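You operate a simulated robot arm through the tools that you are given. There is no shell and no other tool.

You run a simulated robot arm. Do the job below in one go: nothing can be reset, and whatever is moved stays where it is left.

TASK
Air the kitchen through the mesh till the misted clear pane is clear.
Fine: slide the frosted sash, leave the mesh shut; shut and latch the sash after. Where these are worked on the way, their far stop is far enough and under half their travel is too little: frosted sash.

It is judged by the outcome, as a careful person would: the job done as asked, and still so three seconds after it is handed in. It fails if anything else is knocked over, pushed out of place, dropped, spilled or broken.

THE ROBOT
A 7-joint arm with a two-finger parallel gripper, fixed in place. Base frame: the origin is on the floor under the middle of its stand, x ahead of it, y to its left, z up. Readings come in m, rad, newtons and seconds.
It reaches about 0.91 m from its shoulder. Its first joint turns from -2.897 to 2.897 rad. Payload 3.43 kg.
The TCP is the grasp point between the finger pads, 0.03 m short of the fingertips. In the tool frame z runs along the fingers and y along their closing line. The gripper opens to 0.094 m. The fingers are 0.028 m wide and 0.01 m thick; the gripper's body (0.05 by 0.096 m) begins 0.055 m behind the TCP.
Orientation is told as [roll, pitch, yaw] about the base's x, y, z axes, in that order, counted from this pose: with the fingers straight down and closing along the base's y, the tool's x points along the base's -x, its y along +y and its z along -z.

THE INTERFACE
- The arm moves only by the tool servo_tool. Its argument "motion" is a list that holds one entry, the list of rows, each a list of 7 numbers: the shift along the tool's x, y, z in m, then the turn, a rotation vector about the tool's x, y, z in degrees, then the finger opening in m, from 0 to 0.094. In form: [[[dx, dy, dz, ax, ay, az, grip], ...]]. A call has 1 to 20 rows; each row shifts and turns the commanded pose from where the row before left it, along the tool's axes as they then stand. Each row takes 0.2 s and may step no farther than 0.05 m and 0.15 rad from the row before; otherwise, or with a gripper value out of range, the whole call is refused. A pose out of reach is approached as far as the arm can. The call stops where the force on the tool passes 50 N (or 10 N more than at its start, if that is more) or the arm is blocked; 0.2 s more then pass. The fingers move at their own pace (about 0.045 m/s each) and stop on an object; they squeeze with about 27 N. The grip force told is the motor's: it shows also when the fingers shut on nothing. Time passes only in rows, and 0.2 s behind the last, so rows that do not move let the fingers close. The reply holds the time, the measured pose of the TCP, the force on the tool along the base axes, the opening and the grip force, in the units named above and with some noise, with the torque about the TCP (base axes, N m) and any sound that the robot's microphone picked up, and new pictures: "views" is both (left out), scene, wrist or none.
- Cameras (640 x 400 px; columns grow to the right, rows downward): "scene" is fixed at [0.3999, -0.5021, 1.8928]; the picture's right is [-0.49, 0.87, 0.00], its down [0.86, 0.48, -0.19] and it looks along [-0.17, -0.09, -0.98] (base axes); focal length 365 px, centre (320, 200). "wrist" rides on the gripper at [0.076, 0.014, -0.102] in the tool frame; the picture's right is [-0.18, 0.98, 0.00], its down [-0.75, -0.14, -0.64] and it looks along [-0.63, -0.12, 0.77] (tool axes); focal length 243 px, centre (320, 200). There is no depth. A picture from a camera that has moved, and an enlarged one, comes with that camera's place and axes in the base frame and with its lens. The place of the scene camera against the robot may be out by one fixed shift of up to 0.012 m in any direction.
- raise_lower(by): slides the trunk up (or, below 0, down) by that many m; the arm rides with it, the base frame stays. It gives what a move gives, with no picture.
- enlarge(camera, box): a new picture of the part [left, top, right, bottom] of that camera's present view, enlarged. The clock stands still meanwhile.
- finish_job(): hands the job in; it is judged then, once.

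Places have to be worked out from the pictures, the camera data and where the tool is seen. Open the gripper and draw the arm clear of the work before you hand the job in, unless the task says otherwise.

The tools are called as a command line: name --argument value ..., lists and objects as JSON in quotes. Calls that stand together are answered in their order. servo_tool: Moves the arm, as the interface text tells. Its arguments: {"type":"object","properties":{"motion":{"type":"array","items":{"type":"array","items":{"type":"array","items":{"type":"number"}}}},"views":{"type":"string","enum":["both","scene","wrist","none"]}},"required":["motion"]} The other tools are called the same way: raise_lower (by) moves the trunk up or down; enlarge (camera, box) takes an enlarged picture of a part of a camera's view; finish_job () hands the job in.

At the start:

```text
time: 0.0
ee_pos: [0.2851, -0.3769, 1.4888]
tool_rot: [-0.002, 0.0, -0.001]
force: [-0.2, 0.2, 0.1]
moment: [-0.05, 0.0, 0.03]
grip_width: 0.094
grip_force: 0.1
trunk travel left (down, up): [-0.575, 0.035]
```

scene: 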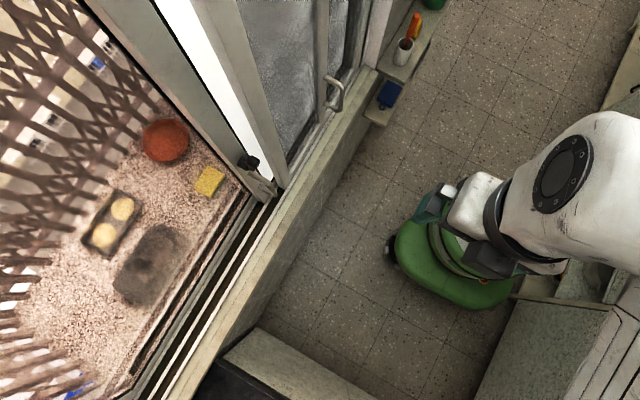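
wrist: 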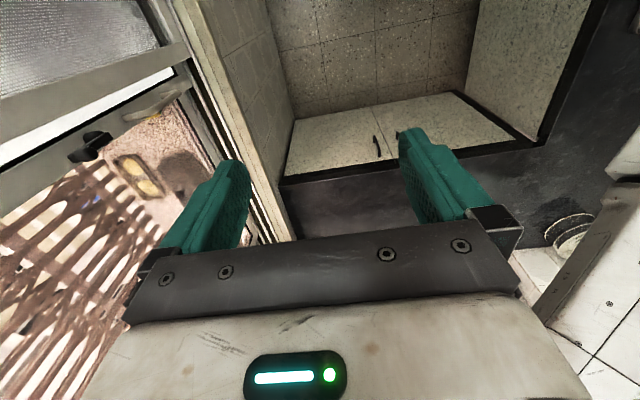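

I start by looking closely at the window area in both cameras before moving anything.

enlarge --camera "scene" --box '[150, 0, 450, 200]'

enlarge --camera "scene" --box '[0, 100, 340, 400]'

enlarge --camera "wrist" --box '[0, 0, 300, 200]'

```text
2.00 times, centred on (300, 100) of scene
camera zoom: at [0.3999, -0.5021, 1.8928], right [-0.49, 0.87, 0.0], down [0.86, 0.48, -0.19], along [-0.17, -0.09, -0.98], focal length 730 px, centre (360, 400)
```

zoom: 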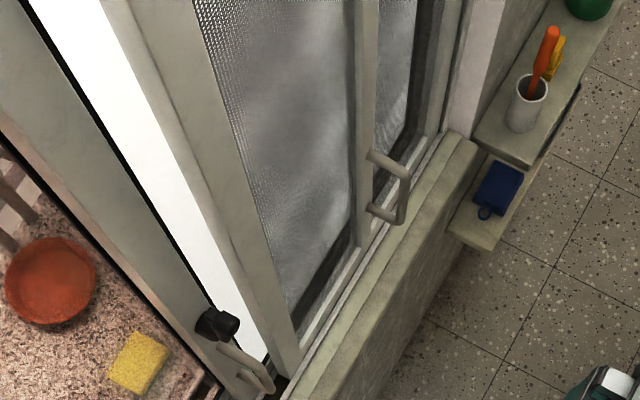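

```text
1.33 times, centred on (170, 250) of scene
camera zoom: at [0.3999, -0.5021, 1.8928], right [-0.49, 0.87, 0.0], down [0.86, 0.48, -0.19], along [-0.17, -0.09, -0.98], focal length 487 px, centre (520, 133)
```

zoom: 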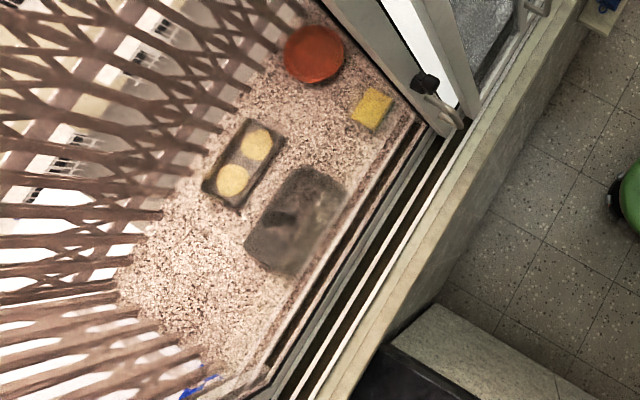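

```text
2.00 times, centred on (150, 100) of wrist
camera zoom: at [0.2089, -0.363, 1.5907], right [0.19, 0.98, 0.0], down [0.75, -0.14, 0.64], along [0.63, -0.12, -0.77], focal length 485 px, centre (660, 400)
```

zoom: 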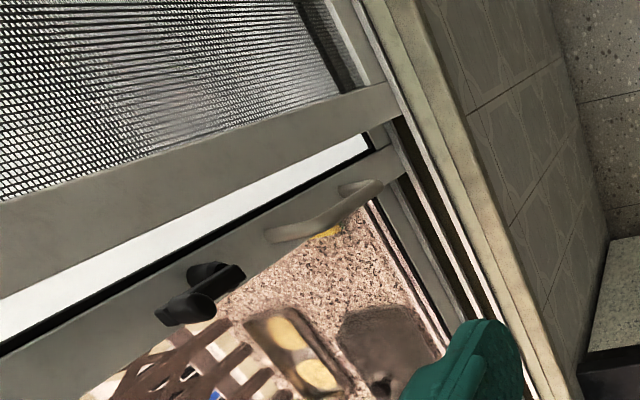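

The window runs along base x at about y = -0.7. The frosted sash's stile with its handle and black latch looks to be near (0.30, -0.69, 1.1–1.3), and the mesh panel sits in front on the -x side. I turn the gripper in free space so the wrist camera can look at the latch: first about the tool z.

servo_tool --motion '[[[0, 0, 0, 0, 0, -8.2, 0.094], [0, 0, 0, 0, 0, -8.2, 0.094], [0, 0, 0, 0, 0, -8.2, 0.094], [0, 0, 0, 0, 0, -8.2, 0.094], [0, 0, 0, 0, 0, -8.2, 0.094], [0, 0, 0, 0, 0, -8.2, 0.094], [0, 0, 0, 0, 0, -8.2, 0.094], [0, 0, 0, 0, 0, -8.2, 0.094], [0, 0, 0, 0, 0, -8.2, 0.094], [0, 0, 0, 0, 0, -8.2, 0.094], [0, 0, 0, 0, 0, -8.0, 0.094]]]' --views "both"

```text
time: 2.4
ee_pos: [0.2864, -0.3788, 1.4852]
tool_rot: [0.019, -0.008, 1.572]
force: [0.3, -0.1, -0.1]
moment: [-0.01, 0.03, 0.0]
grip_width: 0.0938
grip_force: 0.0
trunk travel left (down, up): [-0.575, 0.035]
camera wrist: at [0.2741, -0.4559, 1.5873], right [-0.98, 0.18, 0.02], down [0.15, 0.75, 0.65], along [0.1, 0.64, -0.76], focal length 243 px, centre (320, 200)
```

scene: 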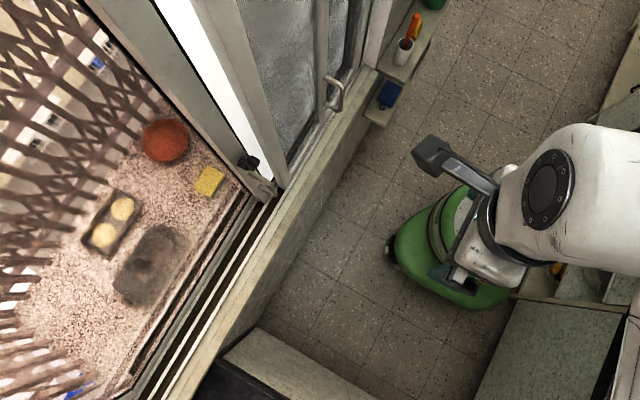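
wrist: 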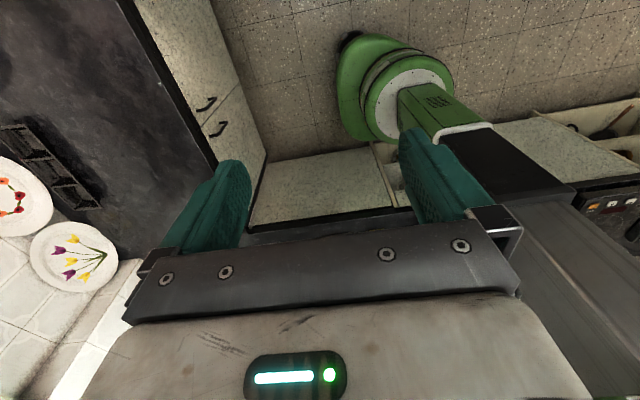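

The turn went as planned; tool x now points to -y. Next I tilt about tool y by +90° so the fingers point at the window (-y) with the camera above them.

servo_tool --motion '[[[0, 0, 0, 0, 8.2, 0, 0.094], [0, 0, 0, 0, 8.2, 0, 0.094], [0, 0, 0, 0, 8.2, 0, 0.094], [0, 0, 0, 0, 8.2, 0, 0.094], [0, 0, 0, 0, 8.2, 0, 0.094], [0, 0, 0, 0, 8.2, 0, 0.094], [0, 0, 0, 0, 8.2, 0, 0.094], [0, 0, 0, 0, 8.2, 0, 0.094], [0, 0, 0, 0, 8.2, 0, 0.094], [0, 0, 0, 0, 8.2, 0, 0.094], [0, 0, 0, 0, 8.0, 0, 0.094]]]' --views "both"

```text
time: 4.8
ee_pos: [0.2147, -0.4394, 1.5256]
tool_rot: [2.536, 1.57, -2.176]
force: [-0.3, 0.0, 0.0]
moment: [0.02, -0.01, -0.01]
grip_width: 0.094
grip_force: 0.1
out of reach, approached as far as the arm can: row 6, 7, 8, 9, 10, 11
trunk travel left (down, up): [-0.575, 0.035]
camera wrist: at [0.199, -0.3358, 1.6028], right [-0.98, 0.0, -0.18], down [0.14, 0.64, -0.75], along [0.12, -0.77, -0.63], focal length 243 px, centre (320, 200)
```

scene: 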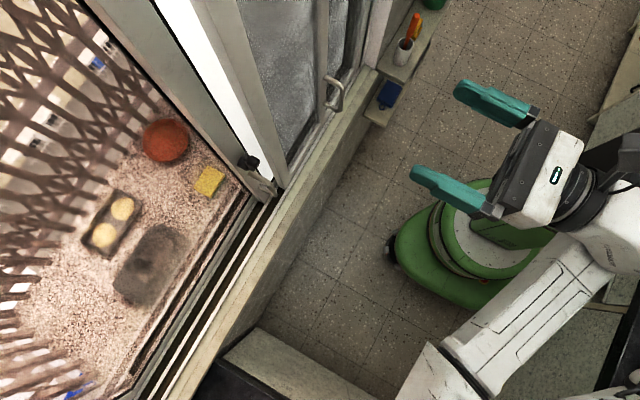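
wrist: 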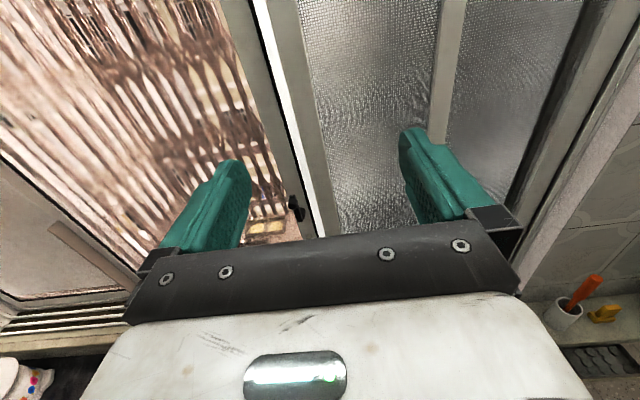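

The orientation is now right, with the TCP near (0.215, -0.439, 1.526). I enlarge the wrist view to understand the panels and the latch.

enlarge --camera "wrist" --box '[220, 0, 640, 240]'

enlarge --camera "wrist" --box '[0, 150, 320, 350]'

```text
1.52 times, centred on (430, 120) of wrist
camera zoom: at [0.199, -0.3358, 1.6028], right [-0.98, 0.0, -0.18], down [0.14, 0.64, -0.75], along [0.12, -0.77, -0.63], focal length 370 px, centre (152, 322)
```

zoom: 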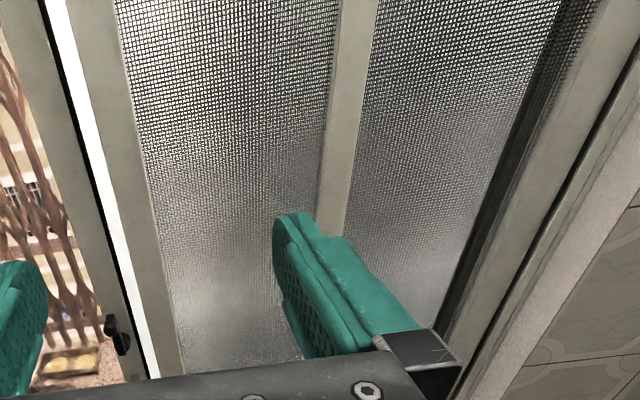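

```text
2.00 times, centred on (160, 250) of wrist
camera zoom: at [0.199, -0.3358, 1.6028], right [-0.98, 0.0, -0.18], down [0.14, 0.64, -0.75], along [0.12, -0.77, -0.63], focal length 485 px, centre (640, 100)
```

zoom: 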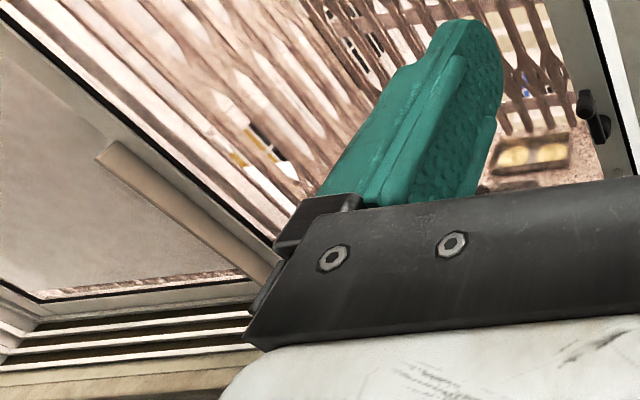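

The black latch on the frosted sash stile is visible just beyond the left finger. I move the tool down about 0.2 m along -z in free space, to bring it level with the latch and come back within comfortable reach.

servo_tool --motion '[[[-0.04, 0, 0, 0, 0, 0, 0.094], [-0.04, 0, 0, 0, 0, 0, 0.094], [-0.04, 0, 0, 0, 0, 0, 0.094], [-0.04, 0, 0, 0, 0, 0, 0.094]]]' --views "both"

```text
time: 5.8
ee_pos: [0.1759, -0.4568, 1.4125]
tool_rot: [0.499, 1.542, 2.094]
force: [-0.1, 0.3, 0.0]
moment: [-0.01, 0.01, -0.01]
grip_width: 0.0941
grip_force: 0.1
out of reach, approached as far as the arm can: row 1, 2, 3, 4
trunk travel left (down, up): [-0.575, 0.035]
camera wrist: at [0.1594, -0.3555, 1.4911], right [-0.99, -0.02, -0.17], down [0.11, 0.66, -0.74], along [0.13, -0.75, -0.65], focal length 243 px, centre (320, 200)
```

scene: 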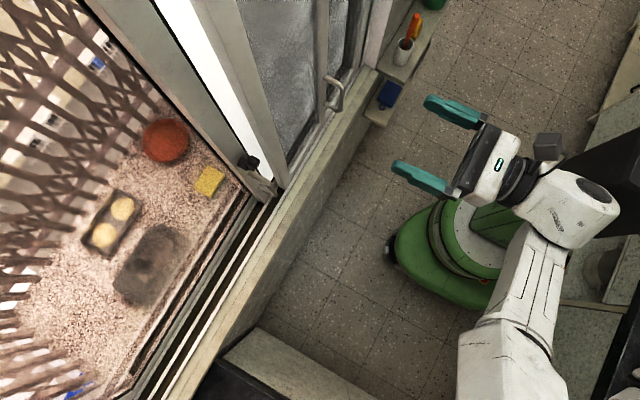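
wrist: 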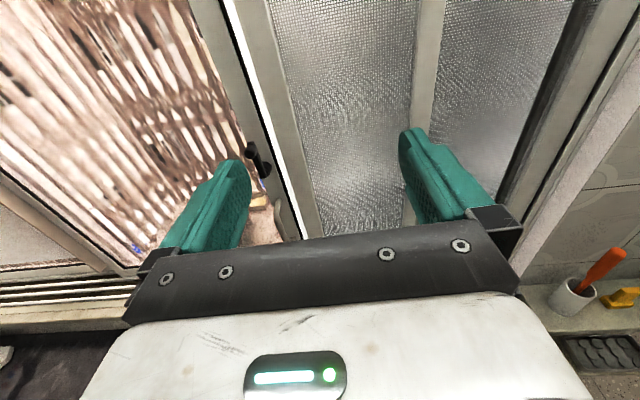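

The arm is cramped this close to its stand, so the pose isn't fully reached. I move out towards the window by 0.10 m, which stays well clear of the sill plane at about y = -0.66.

servo_tool --motion '[[[0, 0, 0.03, 0, 0, 0, 0.094], [0, 0, 0.03, 0, 0, 0, 0.094], [0, 0, 0.03, 0, 0, 0, 0.094], [0, 0, 0, 0, 0, 0, 0.094]]]' --views "wrist"

```text
time: 6.8
ee_pos: [0.1737, -0.4562, 1.4089]
tool_rot: [0.287, 1.54, 1.88]
force: [-0.5, 0.2, 0.0]
moment: [-0.02, 0.02, 0.0]
grip_width: 0.0937
grip_force: 0.0
out of reach, approached as far as the arm can: row 1, 2, 3
trunk travel left (down, up): [-0.575, 0.035]
camera wrist: at [0.1578, -0.3555, 1.4893], right [-0.98, -0.02, -0.18], down [0.12, 0.67, -0.74], along [0.13, -0.75, -0.65], focal length 243 px, centre (320, 200)
```

wrist: 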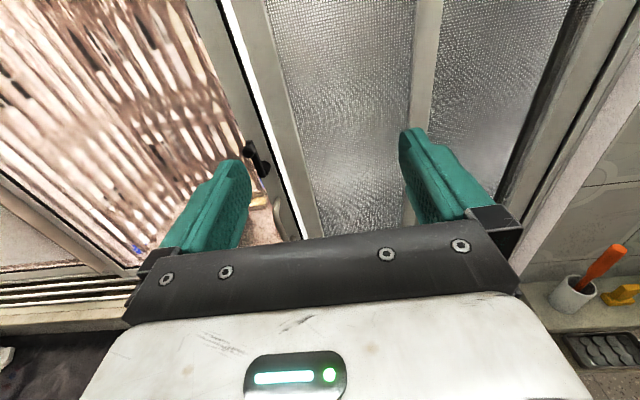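

The forearm slopes down too steeply with the trunk this high, which puts the wrist at its limit. Nothing lies under the arm but the robot's own stand, so I lower the trunk by 0.2 m and check.

raise_lower --by -0.2

```text
time: 9.0
ee_pos: [0.1736, -0.4564, 1.2103]
tool_rot: [0.371, 1.54, 1.964]
force: [-0.8, 0.5, -0.4]
moment: [-0.01, -0.03, 0.0]
grip_width: 0.0938
grip_force: 0.1
trunk travel left (down, up): [-0.375, 0.235]
```

The trunk lowered cleanly and the TCP is at z of about 1.21. I now move up relative to the arm, out of the cramped pose, and see how the arm follows.

servo_tool --motion '[[[0.04, 0, 0, 0, 0, 0, 0.094], [0.04, 0, 0, 0, 0, 0, 0.094], [0.04, 0, 0, 0, 0, 0, 0.094], [0, 0, 0, 0, 0, 0, 0.094]]]' --views "both"

```text
time: 10.0
ee_pos: [0.1737, -0.4564, 1.3361]
tool_rot: [0.114, 1.557, 1.709]
force: [0.5, -0.4, 0.5]
moment: [0.01, 0.01, -0.01]
grip_width: 0.0941
grip_force: 0.1
trunk travel left (down, up): [-0.375, 0.235]
camera wrist: at [0.1577, -0.3554, 1.4129], right [-0.98, -0.02, -0.18], down [0.12, 0.66, -0.74], along [0.13, -0.75, -0.64], focal length 243 px, centre (320, 200)
```

scene: 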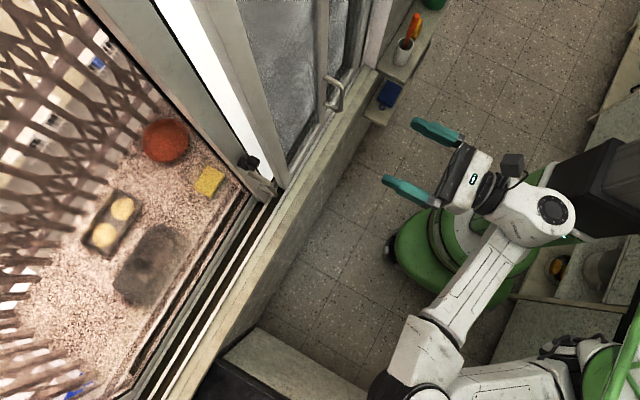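
wrist: 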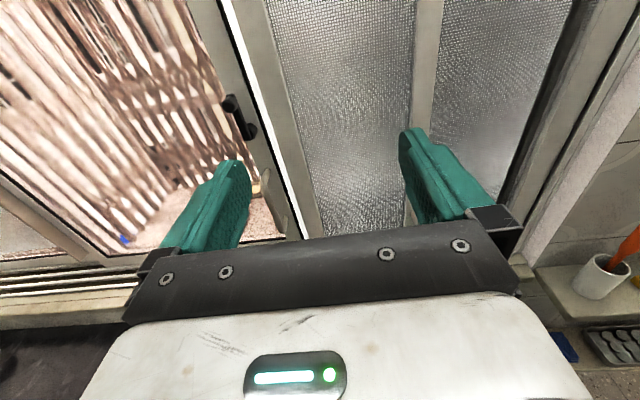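

The arm is free again, at (0.174, -0.456, 1.336). I move +x by about 0.12 and slightly toward the window to get in front of the frosted sash's stile.

servo_tool --motion '[[[0, -0.04, 0.01, 0, 0, 0, 0.094], [0, -0.04, 0.01, 0, 0, 0, 0.094], [0, -0.04, 0.01, 0, 0, 0, 0.094], [0, 0, 0, 0, 0, 0, 0.094]]]' --views "both"

```text
time: 11.0
ee_pos: [0.2952, -0.483, 1.3331]
tool_rot: [0.112, 1.558, 1.706]
force: [0.6, -0.4, -0.5]
moment: [-0.01, -0.01, -0.03]
grip_width: 0.0941
grip_force: 0.0
trunk travel left (down, up): [-0.375, 0.235]
camera wrist: at [0.2792, -0.3819, 1.4117], right [-0.98, -0.02, -0.18], down [0.12, 0.66, -0.74], along [0.13, -0.75, -0.64], focal length 243 px, centre (320, 200)
```

scene: 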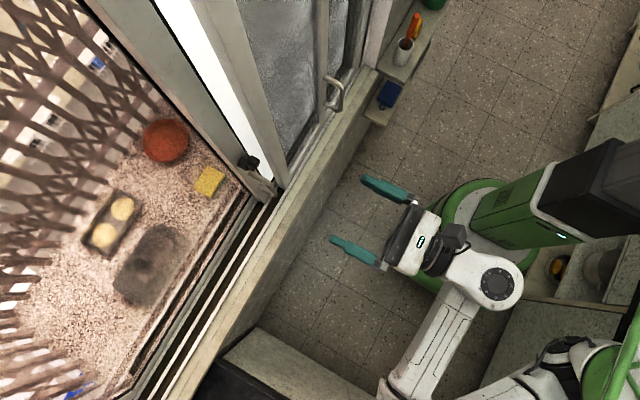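
wrist: 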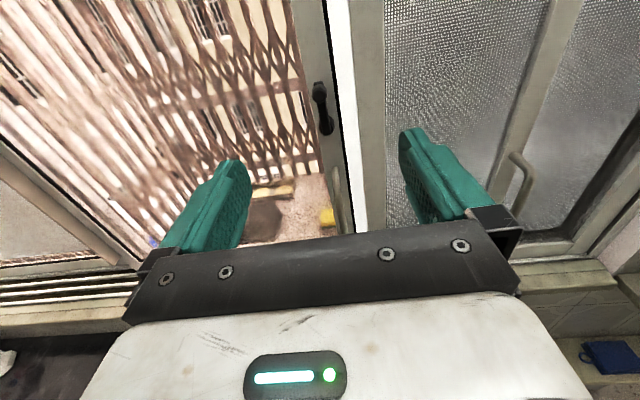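

Now the latch is centred in the wrist view. I enlarge it, along with the mesh stile and the left panes, for detail.

enlarge --camera "wrist" --box '[260, 0, 420, 240]'

enlarge --camera "wrist" --box '[0, 100, 300, 320]'

enlarge --camera "scene" --box '[210, 110, 330, 230]'

```text
1.67 times, centred on (340, 120) of wrist
camera zoom: at [0.2792, -0.3819, 1.4117], right [-0.98, -0.02, -0.18], down [0.12, 0.66, -0.74], along [0.13, -0.75, -0.64], focal length 404 px, centre (287, 333)
```

zoom: 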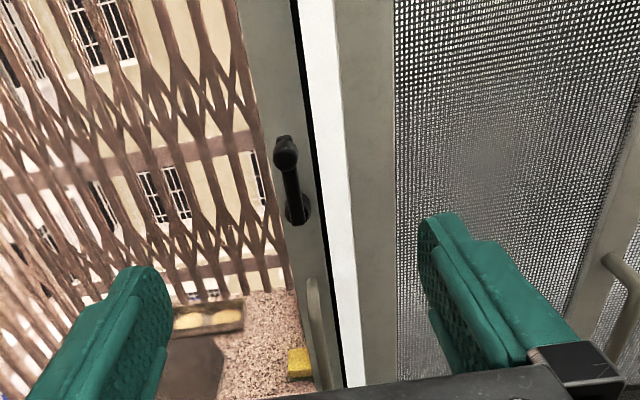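

```text
1.82 times, centred on (150, 210) of wrist
camera zoom: at [0.2792, -0.3819, 1.4117], right [-0.98, -0.02, -0.18], down [0.12, 0.66, -0.74], along [0.13, -0.75, -0.64], focal length 441 px, centre (629, 182)
```

zoom: 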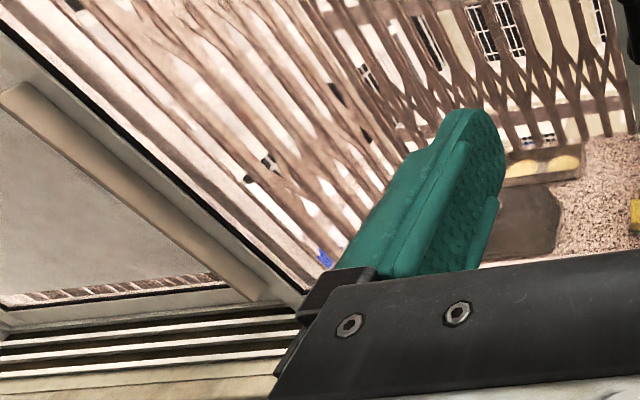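

```text
3.33 times, centred on (270, 170) of scene
camera zoom: at [0.3999, -0.5021, 1.8928], right [-0.49, 0.87, 0.0], down [0.86, 0.48, -0.19], along [-0.17, -0.09, -0.98], focal length 1217 px, centre (487, 300)
```

zoom: 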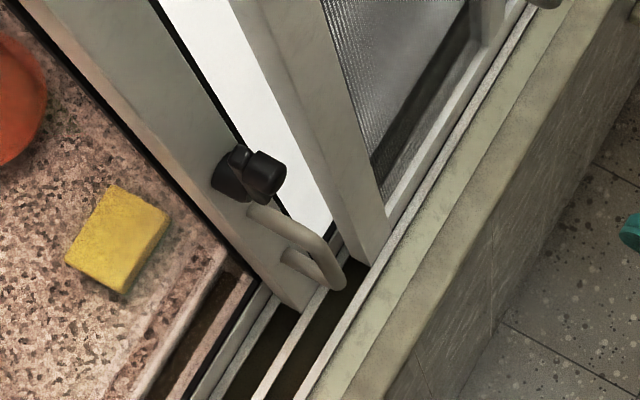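

I zoom further on the latch from both cameras to see its shape.

enlarge --camera "scene" --box '[230, 145, 290, 205]'

enlarge --camera "wrist" --box '[290, 70, 370, 150]'

enlarge --camera "wrist" --box '[300, 140, 380, 220]'

enlarge --camera "wrist" --box '[460, 60, 640, 280]'

```text
6.67 times, centred on (260, 175) of scene
camera zoom: at [0.3999, -0.5021, 1.8928], right [-0.49, 0.87, 0.0], down [0.86, 0.48, -0.19], along [-0.17, -0.09, -0.98], focal length 2434 px, centre (720, 367)
```

zoom: 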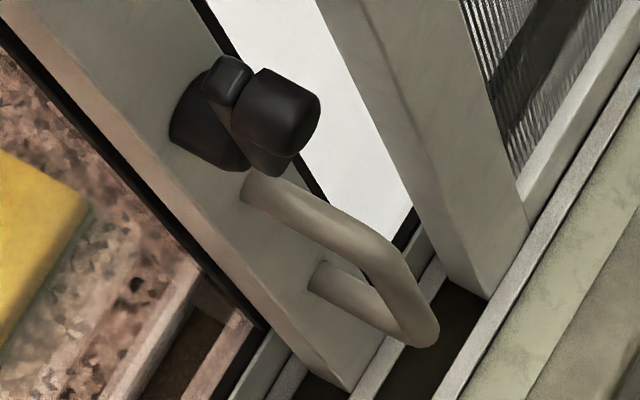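

```text
5.00 times, centred on (330, 110) of wrist
camera zoom: at [0.2792, -0.3819, 1.4117], right [-0.98, -0.02, -0.18], down [0.12, 0.66, -0.74], along [0.13, -0.75, -0.64], focal length 1213 px, centre (270, 650)
```

zoom: 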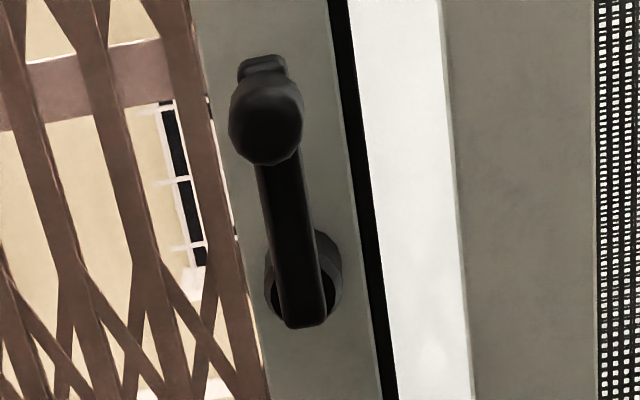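

```text
5.00 times, centred on (340, 180) of wrist
camera zoom: at [0.2792, -0.3819, 1.4117], right [-0.98, -0.02, -0.18], down [0.12, 0.66, -0.74], along [0.13, -0.75, -0.64], focal length 1213 px, centre (220, 300)
```

zoom: 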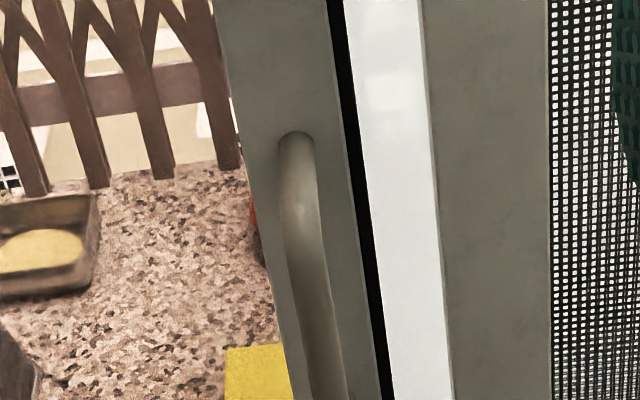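

```text
1.82 times, centred on (550, 170) of wrist
camera zoom: at [0.2792, -0.3819, 1.4117], right [-0.98, -0.02, -0.18], down [0.12, 0.66, -0.74], along [0.13, -0.75, -0.64], focal length 441 px, centre (-98, 254)
```

zoom: 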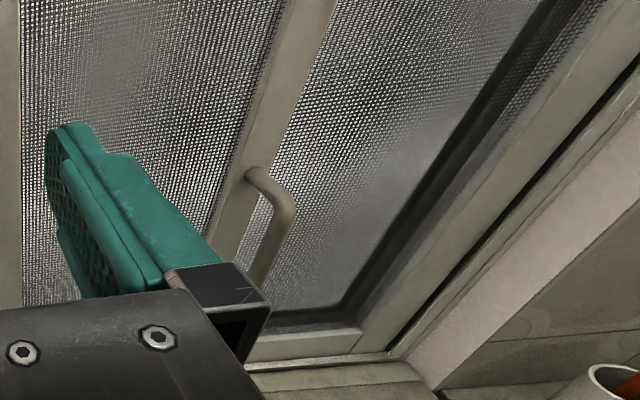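

The latch is a small lever on a round base on the frosted sash's stile. It points up, with a knob at its top near (0.30, -0.68, 1.32) and its pivot at about z 1.275. The bow handle sits below it. Before working it I yaw the camera toward +x to see the clear pane and how far the sash can travel.

servo_tool --motion '[[[0, 0, -0.02, 8, 0, 0, 0.094], [0, 0, -0.02, 8, 0, 0, 0.094], [0, 0, 0, 8, 0, 0, 0.094], [0, 0, 0, 8, 0, 0, 0.094], [0, 0, 0, 8, 0, 0, 0.094]]]' --views "both"

```text
time: 12.2
ee_pos: [0.3591, -0.5101, 1.3387]
tool_rot: [-0.061, 1.538, 2.227]
force: [0.0, 0.6, 0.1]
moment: [0.0, -0.01, -0.02]
grip_width: 0.0942
grip_force: 0.0
out of reach, approached as far as the arm can: row 4, 5
trunk travel left (down, up): [-0.375, 0.235]
camera wrist: at [0.2825, -0.4434, 1.4171], right [-0.75, -0.64, -0.19], down [-0.33, 0.6, -0.73], along [0.58, -0.49, -0.65], focal length 243 px, centre (320, 200)
```

scene: 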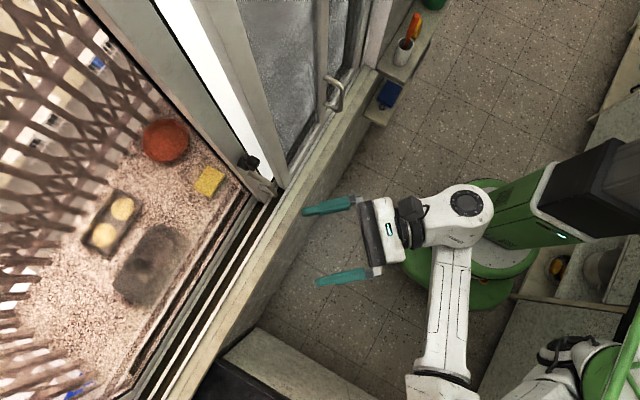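
wrist: 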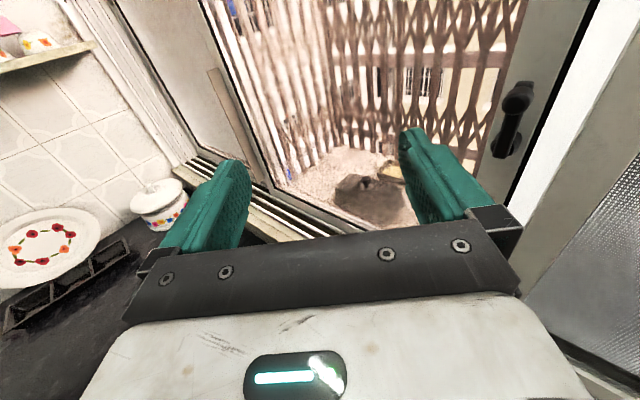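

This view shows the right part of the window and the clear pane region. I enlarge it.

enlarge --camera "wrist" --box '[60, 0, 360, 240]'

enlarge --camera "wrist" --box '[440, 0, 640, 240]'

enlarge --camera "scene" --box '[0, 200, 300, 400]'

```text
1.67 times, centred on (210, 120) of wrist
camera zoom: at [0.2825, -0.4434, 1.4171], right [-0.75, -0.64, -0.19], down [-0.33, 0.6, -0.73], along [0.58, -0.49, -0.65], focal length 404 px, centre (503, 333)
```

zoom: 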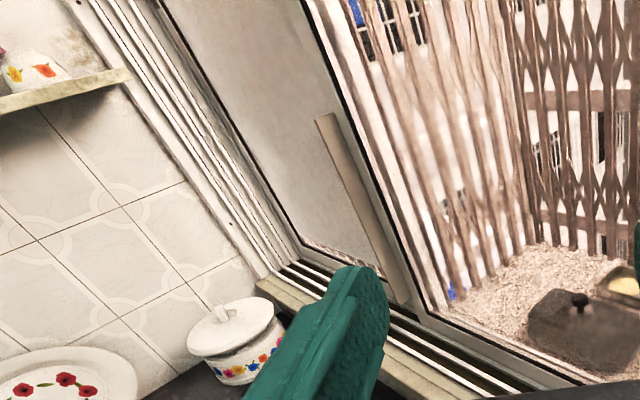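

```text
1.67 times, centred on (540, 120) of wrist
camera zoom: at [0.2825, -0.4434, 1.4171], right [-0.75, -0.64, -0.19], down [-0.33, 0.6, -0.73], along [0.58, -0.49, -0.65], focal length 404 px, centre (-47, 333)
```

zoom: 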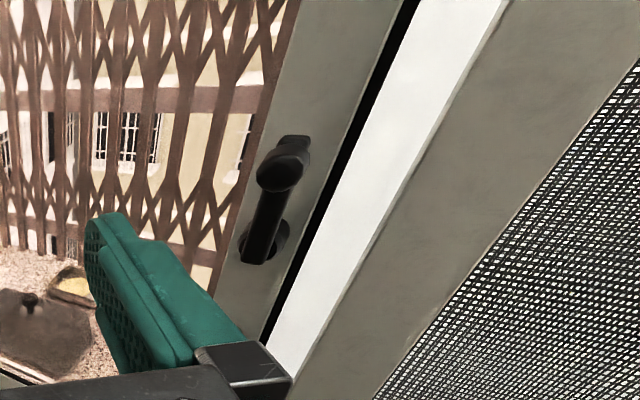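

```text
2.00 times, centred on (150, 300) of scene
camera zoom: at [0.3999, -0.5021, 1.8928], right [-0.49, 0.87, 0.0], down [0.86, 0.48, -0.19], along [-0.17, -0.09, -0.98], focal length 730 px, centre (660, 0)
```

zoom: 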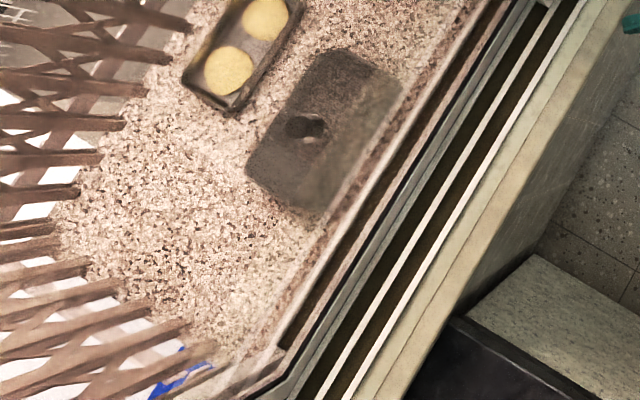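

The window has a third bay beyond about x = 0.8, and the frosted sash should slide toward +x in front of the clear pane. The reach problem was the arm folding too close to its stand. I turn back to face -y and stay farther out.

servo_tool --motion '[[[0, 0, 0, -8, 0, 0, 0.03], [0, 0, 0, -8, 0, 0, 0.03], [0, 0, 0, -8, 0, 0, 0.03], [0, 0, 0, -8, 0, 0, 0.03], [0, 0, 0, -8, 0, 0, 0.03], [0, 0, 0, 0, 0, 0, 0.03]]]' --views "wrist"

```text
time: 13.6
ee_pos: [0.3563, -0.5076, 1.342]
tool_rot: [0.123, 1.558, 1.715]
force: [0.5, 0.3, 0.8]
moment: [-0.02, 0.0, 0.03]
grip_width: 0.03
grip_force: 0.0
trunk travel left (down, up): [-0.375, 0.235]
camera wrist: at [0.34, -0.4073, 1.4204], right [-0.98, -0.02, -0.18], down [0.13, 0.66, -0.74], along [0.13, -0.76, -0.64], focal length 243 px, centre (320, 200)
```

wrist: 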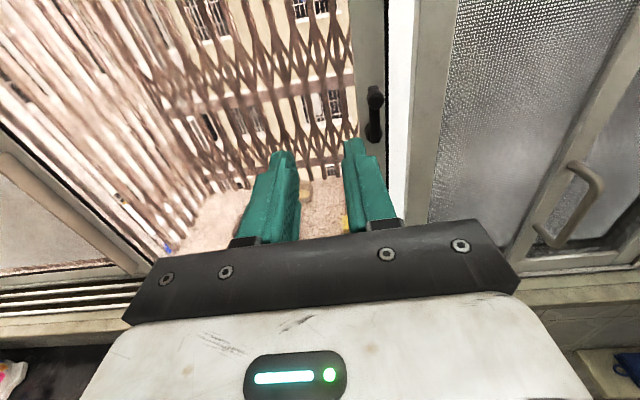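

The tool faces the window squarely again and the opening is 0.03 m. I enlarge the latch here to triangulate it against the earlier view.

enlarge --camera "wrist" --box '[330, 60, 430, 180]'

```text
3.33 times, centred on (380, 120) of wrist
camera zoom: at [0.34, -0.4073, 1.4204], right [-0.98, -0.02, -0.18], down [0.13, 0.66, -0.74], along [0.13, -0.76, -0.64], focal length 809 px, centre (120, 467)
```

zoom: 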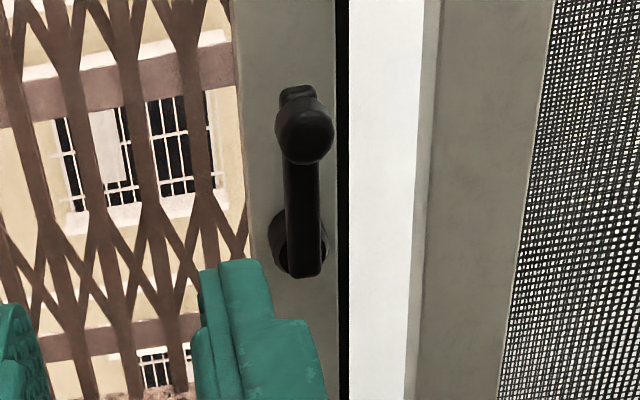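

I triangulate the knob at about (0.302, -0.676, 1.323), the sash stile spanning x 0.286–0.320, and the mesh stile edge at about x 0.262. I move to a standoff in front of the knob with the fingers 0.03 m apart.

servo_tool --motion '[[[-0.0095, 0.027, 0.03, 0, 0, 0, 0.034], [-0.0095, 0.027, 0.03, 0, 0, 0, 0.034], [0, 0, 0, 0, 0, 0, 0.034], [0, 0, 0, 0, 0, 0, 0.034]]]' --views "both"

```text
time: 14.6
ee_pos: [0.3164, -0.5529, 1.327]
tool_rot: [0.122, 1.557, 1.716]
force: [-0.2, -0.6, 0.1]
moment: [-0.01, -0.02, 0.03]
grip_width: 0.0341
grip_force: 0.0
out of reach, approached as far as the arm can: row 2
trunk travel left (down, up): [-0.375, 0.235]
camera wrist: at [0.2999, -0.4522, 1.4057], right [-0.98, -0.02, -0.18], down [0.12, 0.66, -0.74], along [0.13, -0.75, -0.64], focal length 243 px, centre (320, 200)
```

scene: 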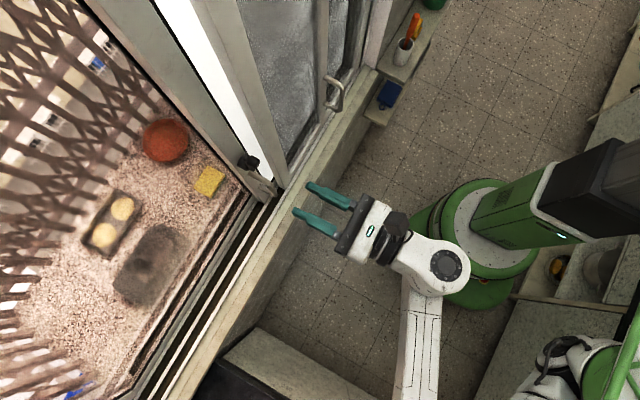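
wrist: 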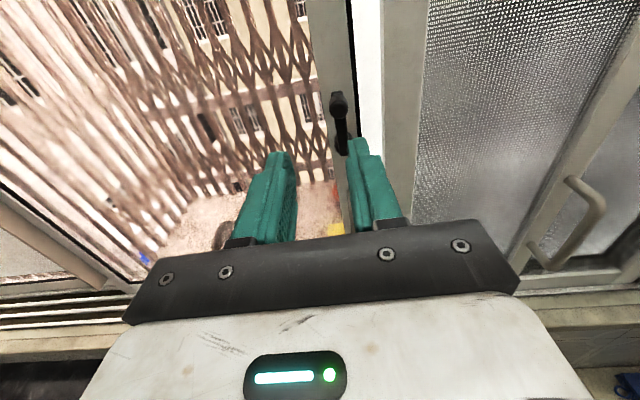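

The second row was clamped: the wrist is near its limit because the shoulder is too high relative to the target. The fingertips are at about y = -0.58, outside the sill edge at about -0.63, so I lower the trunk another 0.1 and will bring the tool back up after.

raise_lower --by -0.1

servo_tool --motion '[[[0.035, 0, -0.01, 0, 0, 0, 0.034], [0.035, 0, 0, 0, 0, 0, 0.034], [0.035, 0, 0, 0, 0, 0, 0.034], [0, 0, 0, 0, 0, 0, 0.034]]]' --views "scene"

```text
time: 15.9
ee_pos: [0.3172, -0.5514, 1.2276]
tool_rot: [0.124, 1.554, 1.717]
force: [1.1, -1.4, 0.1]
moment: [-0.01, -0.04, -0.01]
grip_width: 0.0341
grip_force: 0.0
trunk travel left (down, up): [-0.275, 0.335]
```

```text
time: 16.9
ee_pos: [0.3183, -0.5456, 1.3349]
tool_rot: [0.118, 1.554, 1.712]
force: [-0.1, -0.1, -0.5]
moment: [-0.02, 0.04, -0.01]
grip_width: 0.0341
grip_force: 0.1
trunk travel left (down, up): [-0.275, 0.335]
```

scene: 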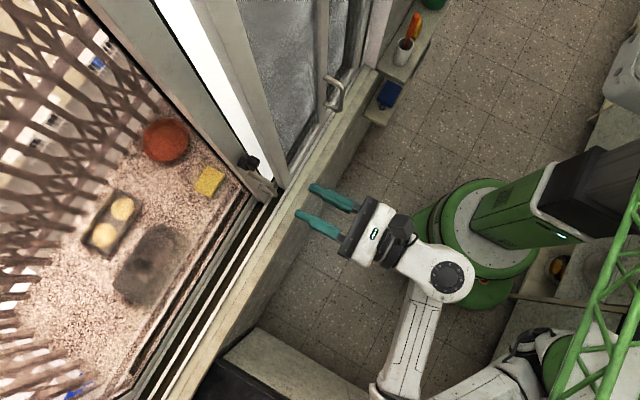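

The arm is recovering range. I lower the trunk again by 0.12 m and raise the tool to match.

raise_lower --by -0.12

servo_tool --motion '[[[0.037, 0, 0, 0, 0, 0, 0.034], [0.037, 0, 0, 0, 0, 0, 0.034], [0.037, 0, 0, 0, 0, 0, 0.034], [0, 0, 0, 0, 0, 0, 0.034]]]' --views "scene"

```text
time: 18.4
ee_pos: [0.318, -0.5473, 1.2138]
tool_rot: [0.124, 1.555, 1.719]
force: [-0.7, -0.7, 0.1]
moment: [0.0, 0.01, 0.01]
grip_width: 0.0339
grip_force: 0.1
trunk travel left (down, up): [-0.155, 0.455]
```

```text
time: 19.4
ee_pos: [0.3193, -0.5481, 1.3251]
tool_rot: [0.125, 1.556, 1.72]
force: [0.0, -0.1, 0.7]
moment: [-0.01, 0.01, -0.02]
grip_width: 0.0341
grip_force: 0.1
trunk travel left (down, up): [-0.155, 0.455]
```

scene: 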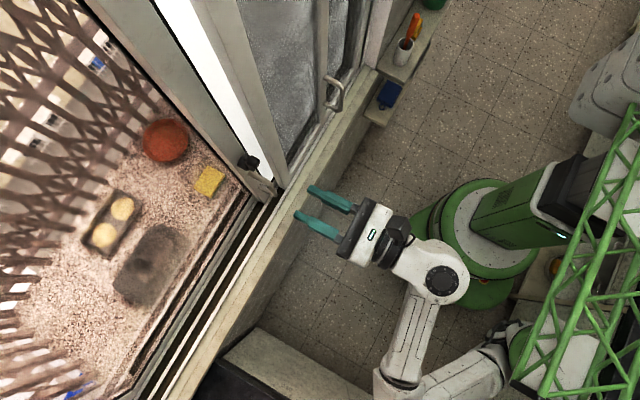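

Trunk is now 0.42 m down with the tool back at z 1.325. I try the standoff again: shift x by -0.017 and approach to about y -0.59.

servo_tool --motion '[[[0, 0.009, 0.02, 0, 0, 0, 0.034], [0, 0.008, 0.022, 0, 0, 0, 0.034], [0, 0, 0, 0, 0, 0, 0.034]]]' --views "wrist"

```text
time: 20.2
ee_pos: [0.305, -0.5923, 1.324]
tool_rot: [0.124, 1.556, 1.718]
force: [0.2, 0.3, -0.5]
moment: [-0.01, -0.03, 0.02]
grip_width: 0.0339
grip_force: 0.1
trunk travel left (down, up): [-0.155, 0.455]
camera wrist: at [0.2873, -0.4912, 1.4018], right [-0.98, -0.02, -0.18], down [0.12, 0.66, -0.74], along [0.14, -0.75, -0.64], focal length 243 px, centre (320, 200)
```

wrist: 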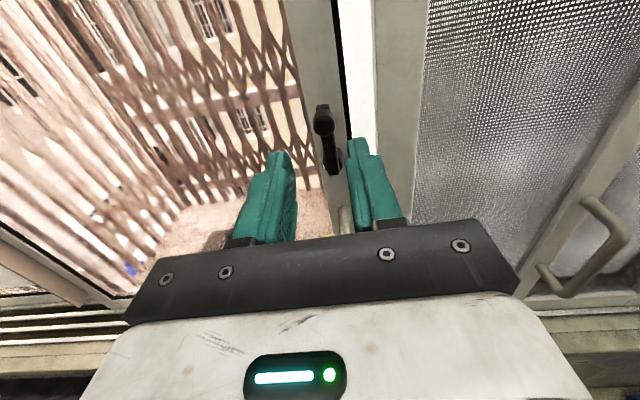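

The arm follows well now. I enlarge to check alignment of the fingers with the knob.

enlarge --camera "wrist" --box '[220, 70, 420, 250]'

enlarge --camera "scene" --box '[230, 140, 390, 240]'

```text
2.22 times, centred on (320, 160) of wrist
camera zoom: at [0.2873, -0.4912, 1.4018], right [-0.98, -0.02, -0.18], down [0.12, 0.66, -0.74], along [0.14, -0.75, -0.64], focal length 539 px, centre (320, 289)
```

zoom: 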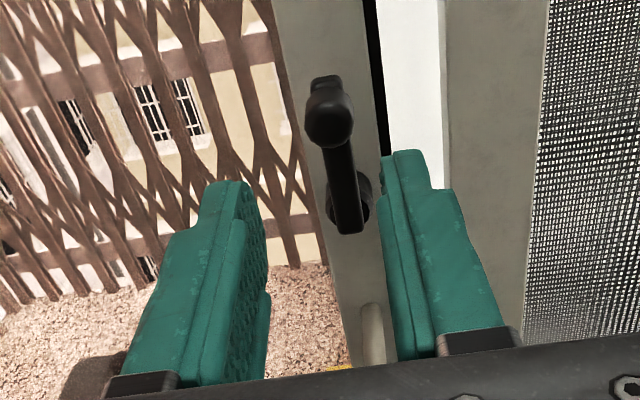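

```text
4.00 times, centred on (310, 190) of scene
camera zoom: at [0.3999, -0.5021, 1.8928], right [-0.49, 0.87, 0.0], down [0.86, 0.48, -0.19], along [-0.17, -0.09, -0.98], focal length 1460 px, centre (360, 240)
```

zoom: 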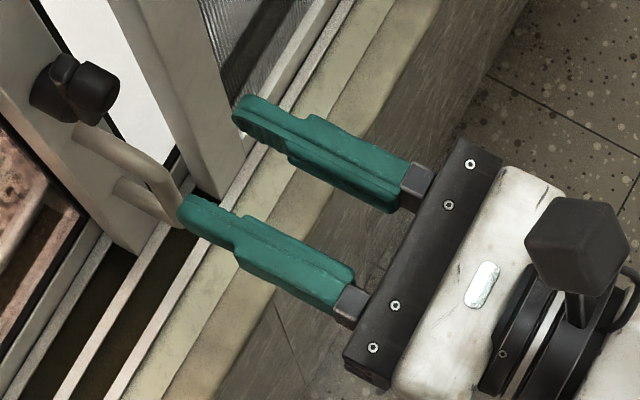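

The knob is confirmed at about (0.303, -0.676, 1.324), diameter about 0.017 m. I approach slowly with a 0.03 m opening so the fingers straddle the knob, with the tips stopping at about y -0.685.

servo_tool --motion '[[[0.0005, 0.003, 0.015, 0, 0, 0, 0.03], [0.0005, 0.001, 0.016, 0, 0, 0, 0.03], [0, 0.001, 0.016, 0, 0, 0, 0.03], [0, 0, 0.015, 0, 0, 0, 0.03], [0, 0, 0, 0, 0, 0, 0.03]]]' --views "both"

```text
time: 21.4
ee_pos: [0.2985, -0.6568, 1.323]
tool_rot: [0.108, 1.555, 1.705]
force: [-0.1, 0.5, 0.5]
moment: [-0.01, 0.01, 0.03]
grip_width: 0.0299
grip_force: 0.1
trunk travel left (down, up): [-0.155, 0.455]
camera wrist: at [0.2819, -0.5539, 1.4016], right [-0.98, -0.02, -0.18], down [0.12, 0.66, -0.74], along [0.13, -0.75, -0.64], focal length 243 px, centre (320, 200)
```

scene: 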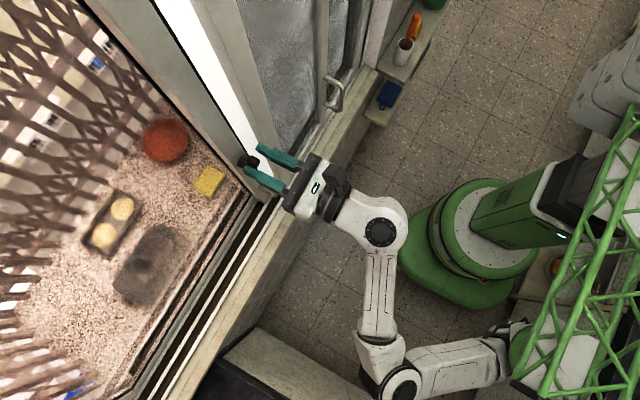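
wrist: 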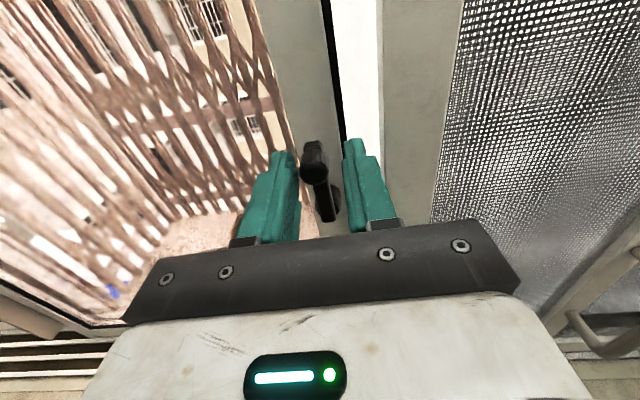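

The knob is between the fingers, somewhat nearer the +x finger. I check closely before gripping.

enlarge --camera "wrist" --box '[240, 110, 400, 250]'

enlarge --camera "scene" --box '[220, 130, 320, 220]'

```text
2.86 times, centred on (320, 180) of wrist
camera zoom: at [0.2819, -0.5539, 1.4016], right [-0.98, -0.02, -0.18], down [0.12, 0.66, -0.74], along [0.13, -0.75, -0.64], focal length 693 px, centre (320, 257)
```

zoom: 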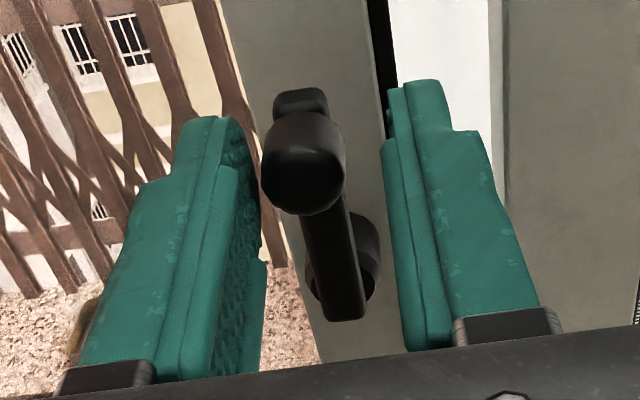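

```text
4.44 times, centred on (270, 175) of scene
camera zoom: at [0.3999, -0.5021, 1.8928], right [-0.49, 0.87, 0.0], down [0.86, 0.48, -0.19], along [-0.17, -0.09, -0.98], focal length 1622 px, centre (542, 311)
```

zoom: 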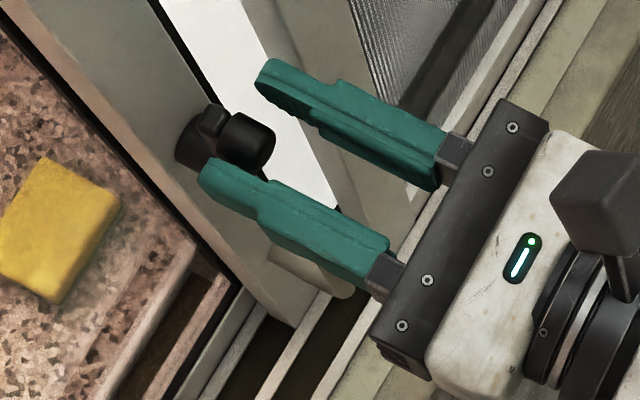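

The fingers straddle the knob and nothing else. I shift +x by 4 mm to centre and close on the knob.

servo_tool --motion '[[[0, -0.004, 0, 0, 0, 0, 0.03], [0, 0, 0, 0, 0, 0, 0.01], [0, 0, 0, 0, 0, 0, 0.01], [0, 0, 0, 0, 0, 0, 0.01]]]' --views "wrist"

```text
time: 22.4
ee_pos: [0.3022, -0.6544, 1.3232]
tool_rot: [0.128, 1.556, 1.724]
force: [0.4, -0.5, 1.9]
moment: [-0.04, 0.05, 0.02]
grip_width: 0.0168
grip_force: 45.1
trunk travel left (down, up): [-0.155, 0.455]
camera wrist: at [0.2858, -0.553, 1.4019], right [-0.98, -0.02, -0.18], down [0.12, 0.66, -0.74], along [0.13, -0.75, -0.64], focal length 243 px, centre (320, 200)
```

wrist: 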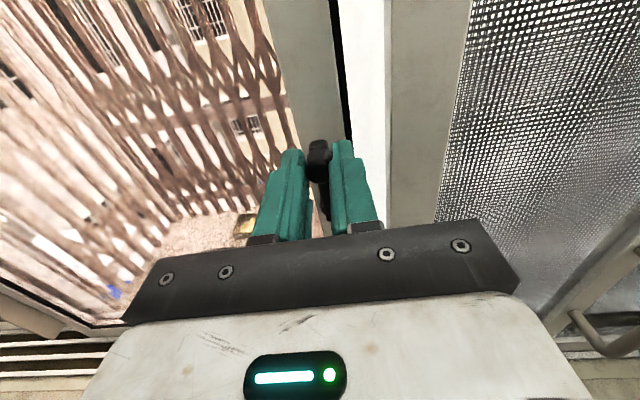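

Gripped firmly (0.0168 m). I now test the lever gently toward +x with one small arc step (8°) about its pivot and read the force.

servo_tool --motion '[[[-0.0005, -0.0067, 0, 0, 0, -8, 0.01], [0, 0, 0, 0, 0, 0, 0.01]]]' --views "wrist"

```text
time: 23.0
ee_pos: [0.3106, -0.6535, 1.3233]
tool_rot: [1.457, 1.427, 3.053]
force: [1.2, -2.0, 2.5]
moment: [0.35, 0.0, -0.02]
grip_width: 0.0168
grip_force: 45.2
trunk travel left (down, up): [-0.155, 0.455]
camera wrist: at [0.304, -0.5527, 1.4025], right [-1.0, -0.02, -0.04], down [0.02, 0.66, -0.76], along [0.05, -0.76, -0.65], focal length 243 px, centre (320, 200)
```

wrist: 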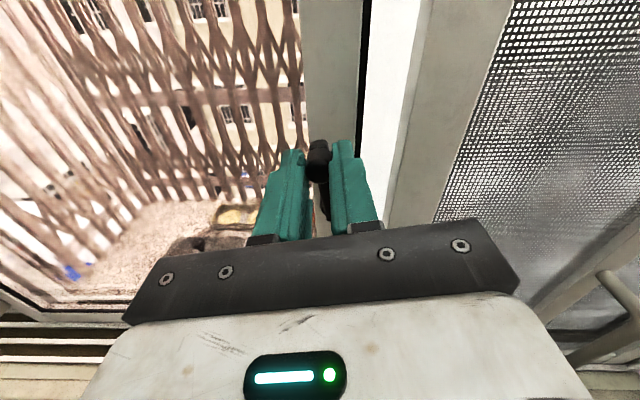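

It moved with almost no resistance, so the lever turns toward +x. I continue the arc.

servo_tool --motion '[[[-0.0005, -0.0067, 0, 0, 0, -8, 0.01], [-0.0005, -0.0067, 0, 0, 0, -8, 0.01], [-0.0005, -0.0067, 0, 0, 0, -8, 0.01], [0, 0, 0, 0, 0, 0, 0.01]]]' --views "both"

```text
time: 24.0
ee_pos: [0.3301, -0.6538, 1.3164]
tool_rot: [1.539, 1.01, 3.138]
force: [5.1, -14.6, 2.3]
moment: [0.16, -0.13, -0.02]
grip_width: 0.0168
grip_force: 44.9
trunk travel left (down, up): [-0.155, 0.455]
camera wrist: at [0.3549, -0.5516, 1.3906], right [-0.93, -0.03, 0.37], down [-0.3, 0.65, -0.7], along [-0.22, -0.76, -0.61], focal length 243 px, centre (320, 200)
```

scene: 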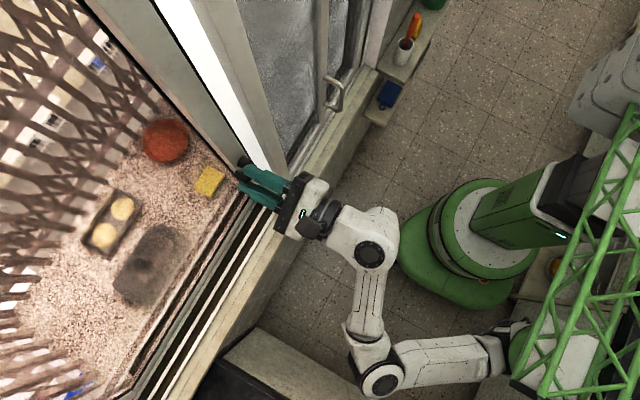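
wrist: 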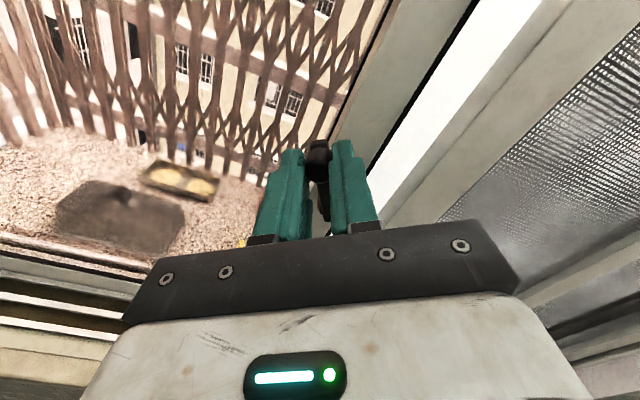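

The lever follows the arc (32° so far), with a slight pull toward the window that I'll compensate. I continue the arc.

servo_tool --motion '[[[-0.0005, -0.0067, 0.001, 0, 0, -8, 0.01], [-0.0005, -0.0067, 0.0005, 0, 0, -8, 0.01], [-0.0005, -0.0067, 0.0003, 0, 0, -8, 0.01], [0, 0, 0, 0, 0, 0, 0.01]]]' --views "wrist"

```text
time: 25.0
ee_pos: [0.3434, -0.6532, 1.3034]
tool_rot: [1.553, 0.587, -3.127]
force: [8.0, -8.3, 8.9]
moment: [-0.08, 0.09, -0.22]
grip_width: 0.0171
grip_force: 45.2
trunk travel left (down, up): [-0.155, 0.455]
camera wrist: at [0.3958, -0.5499, 1.3599], right [-0.7, -0.03, 0.71], down [-0.56, 0.64, -0.53], along [-0.44, -0.77, -0.46], focal length 243 px, centre (320, 200)
```

wrist: 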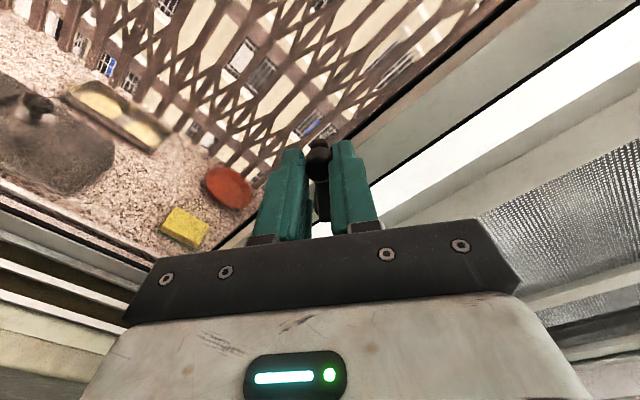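

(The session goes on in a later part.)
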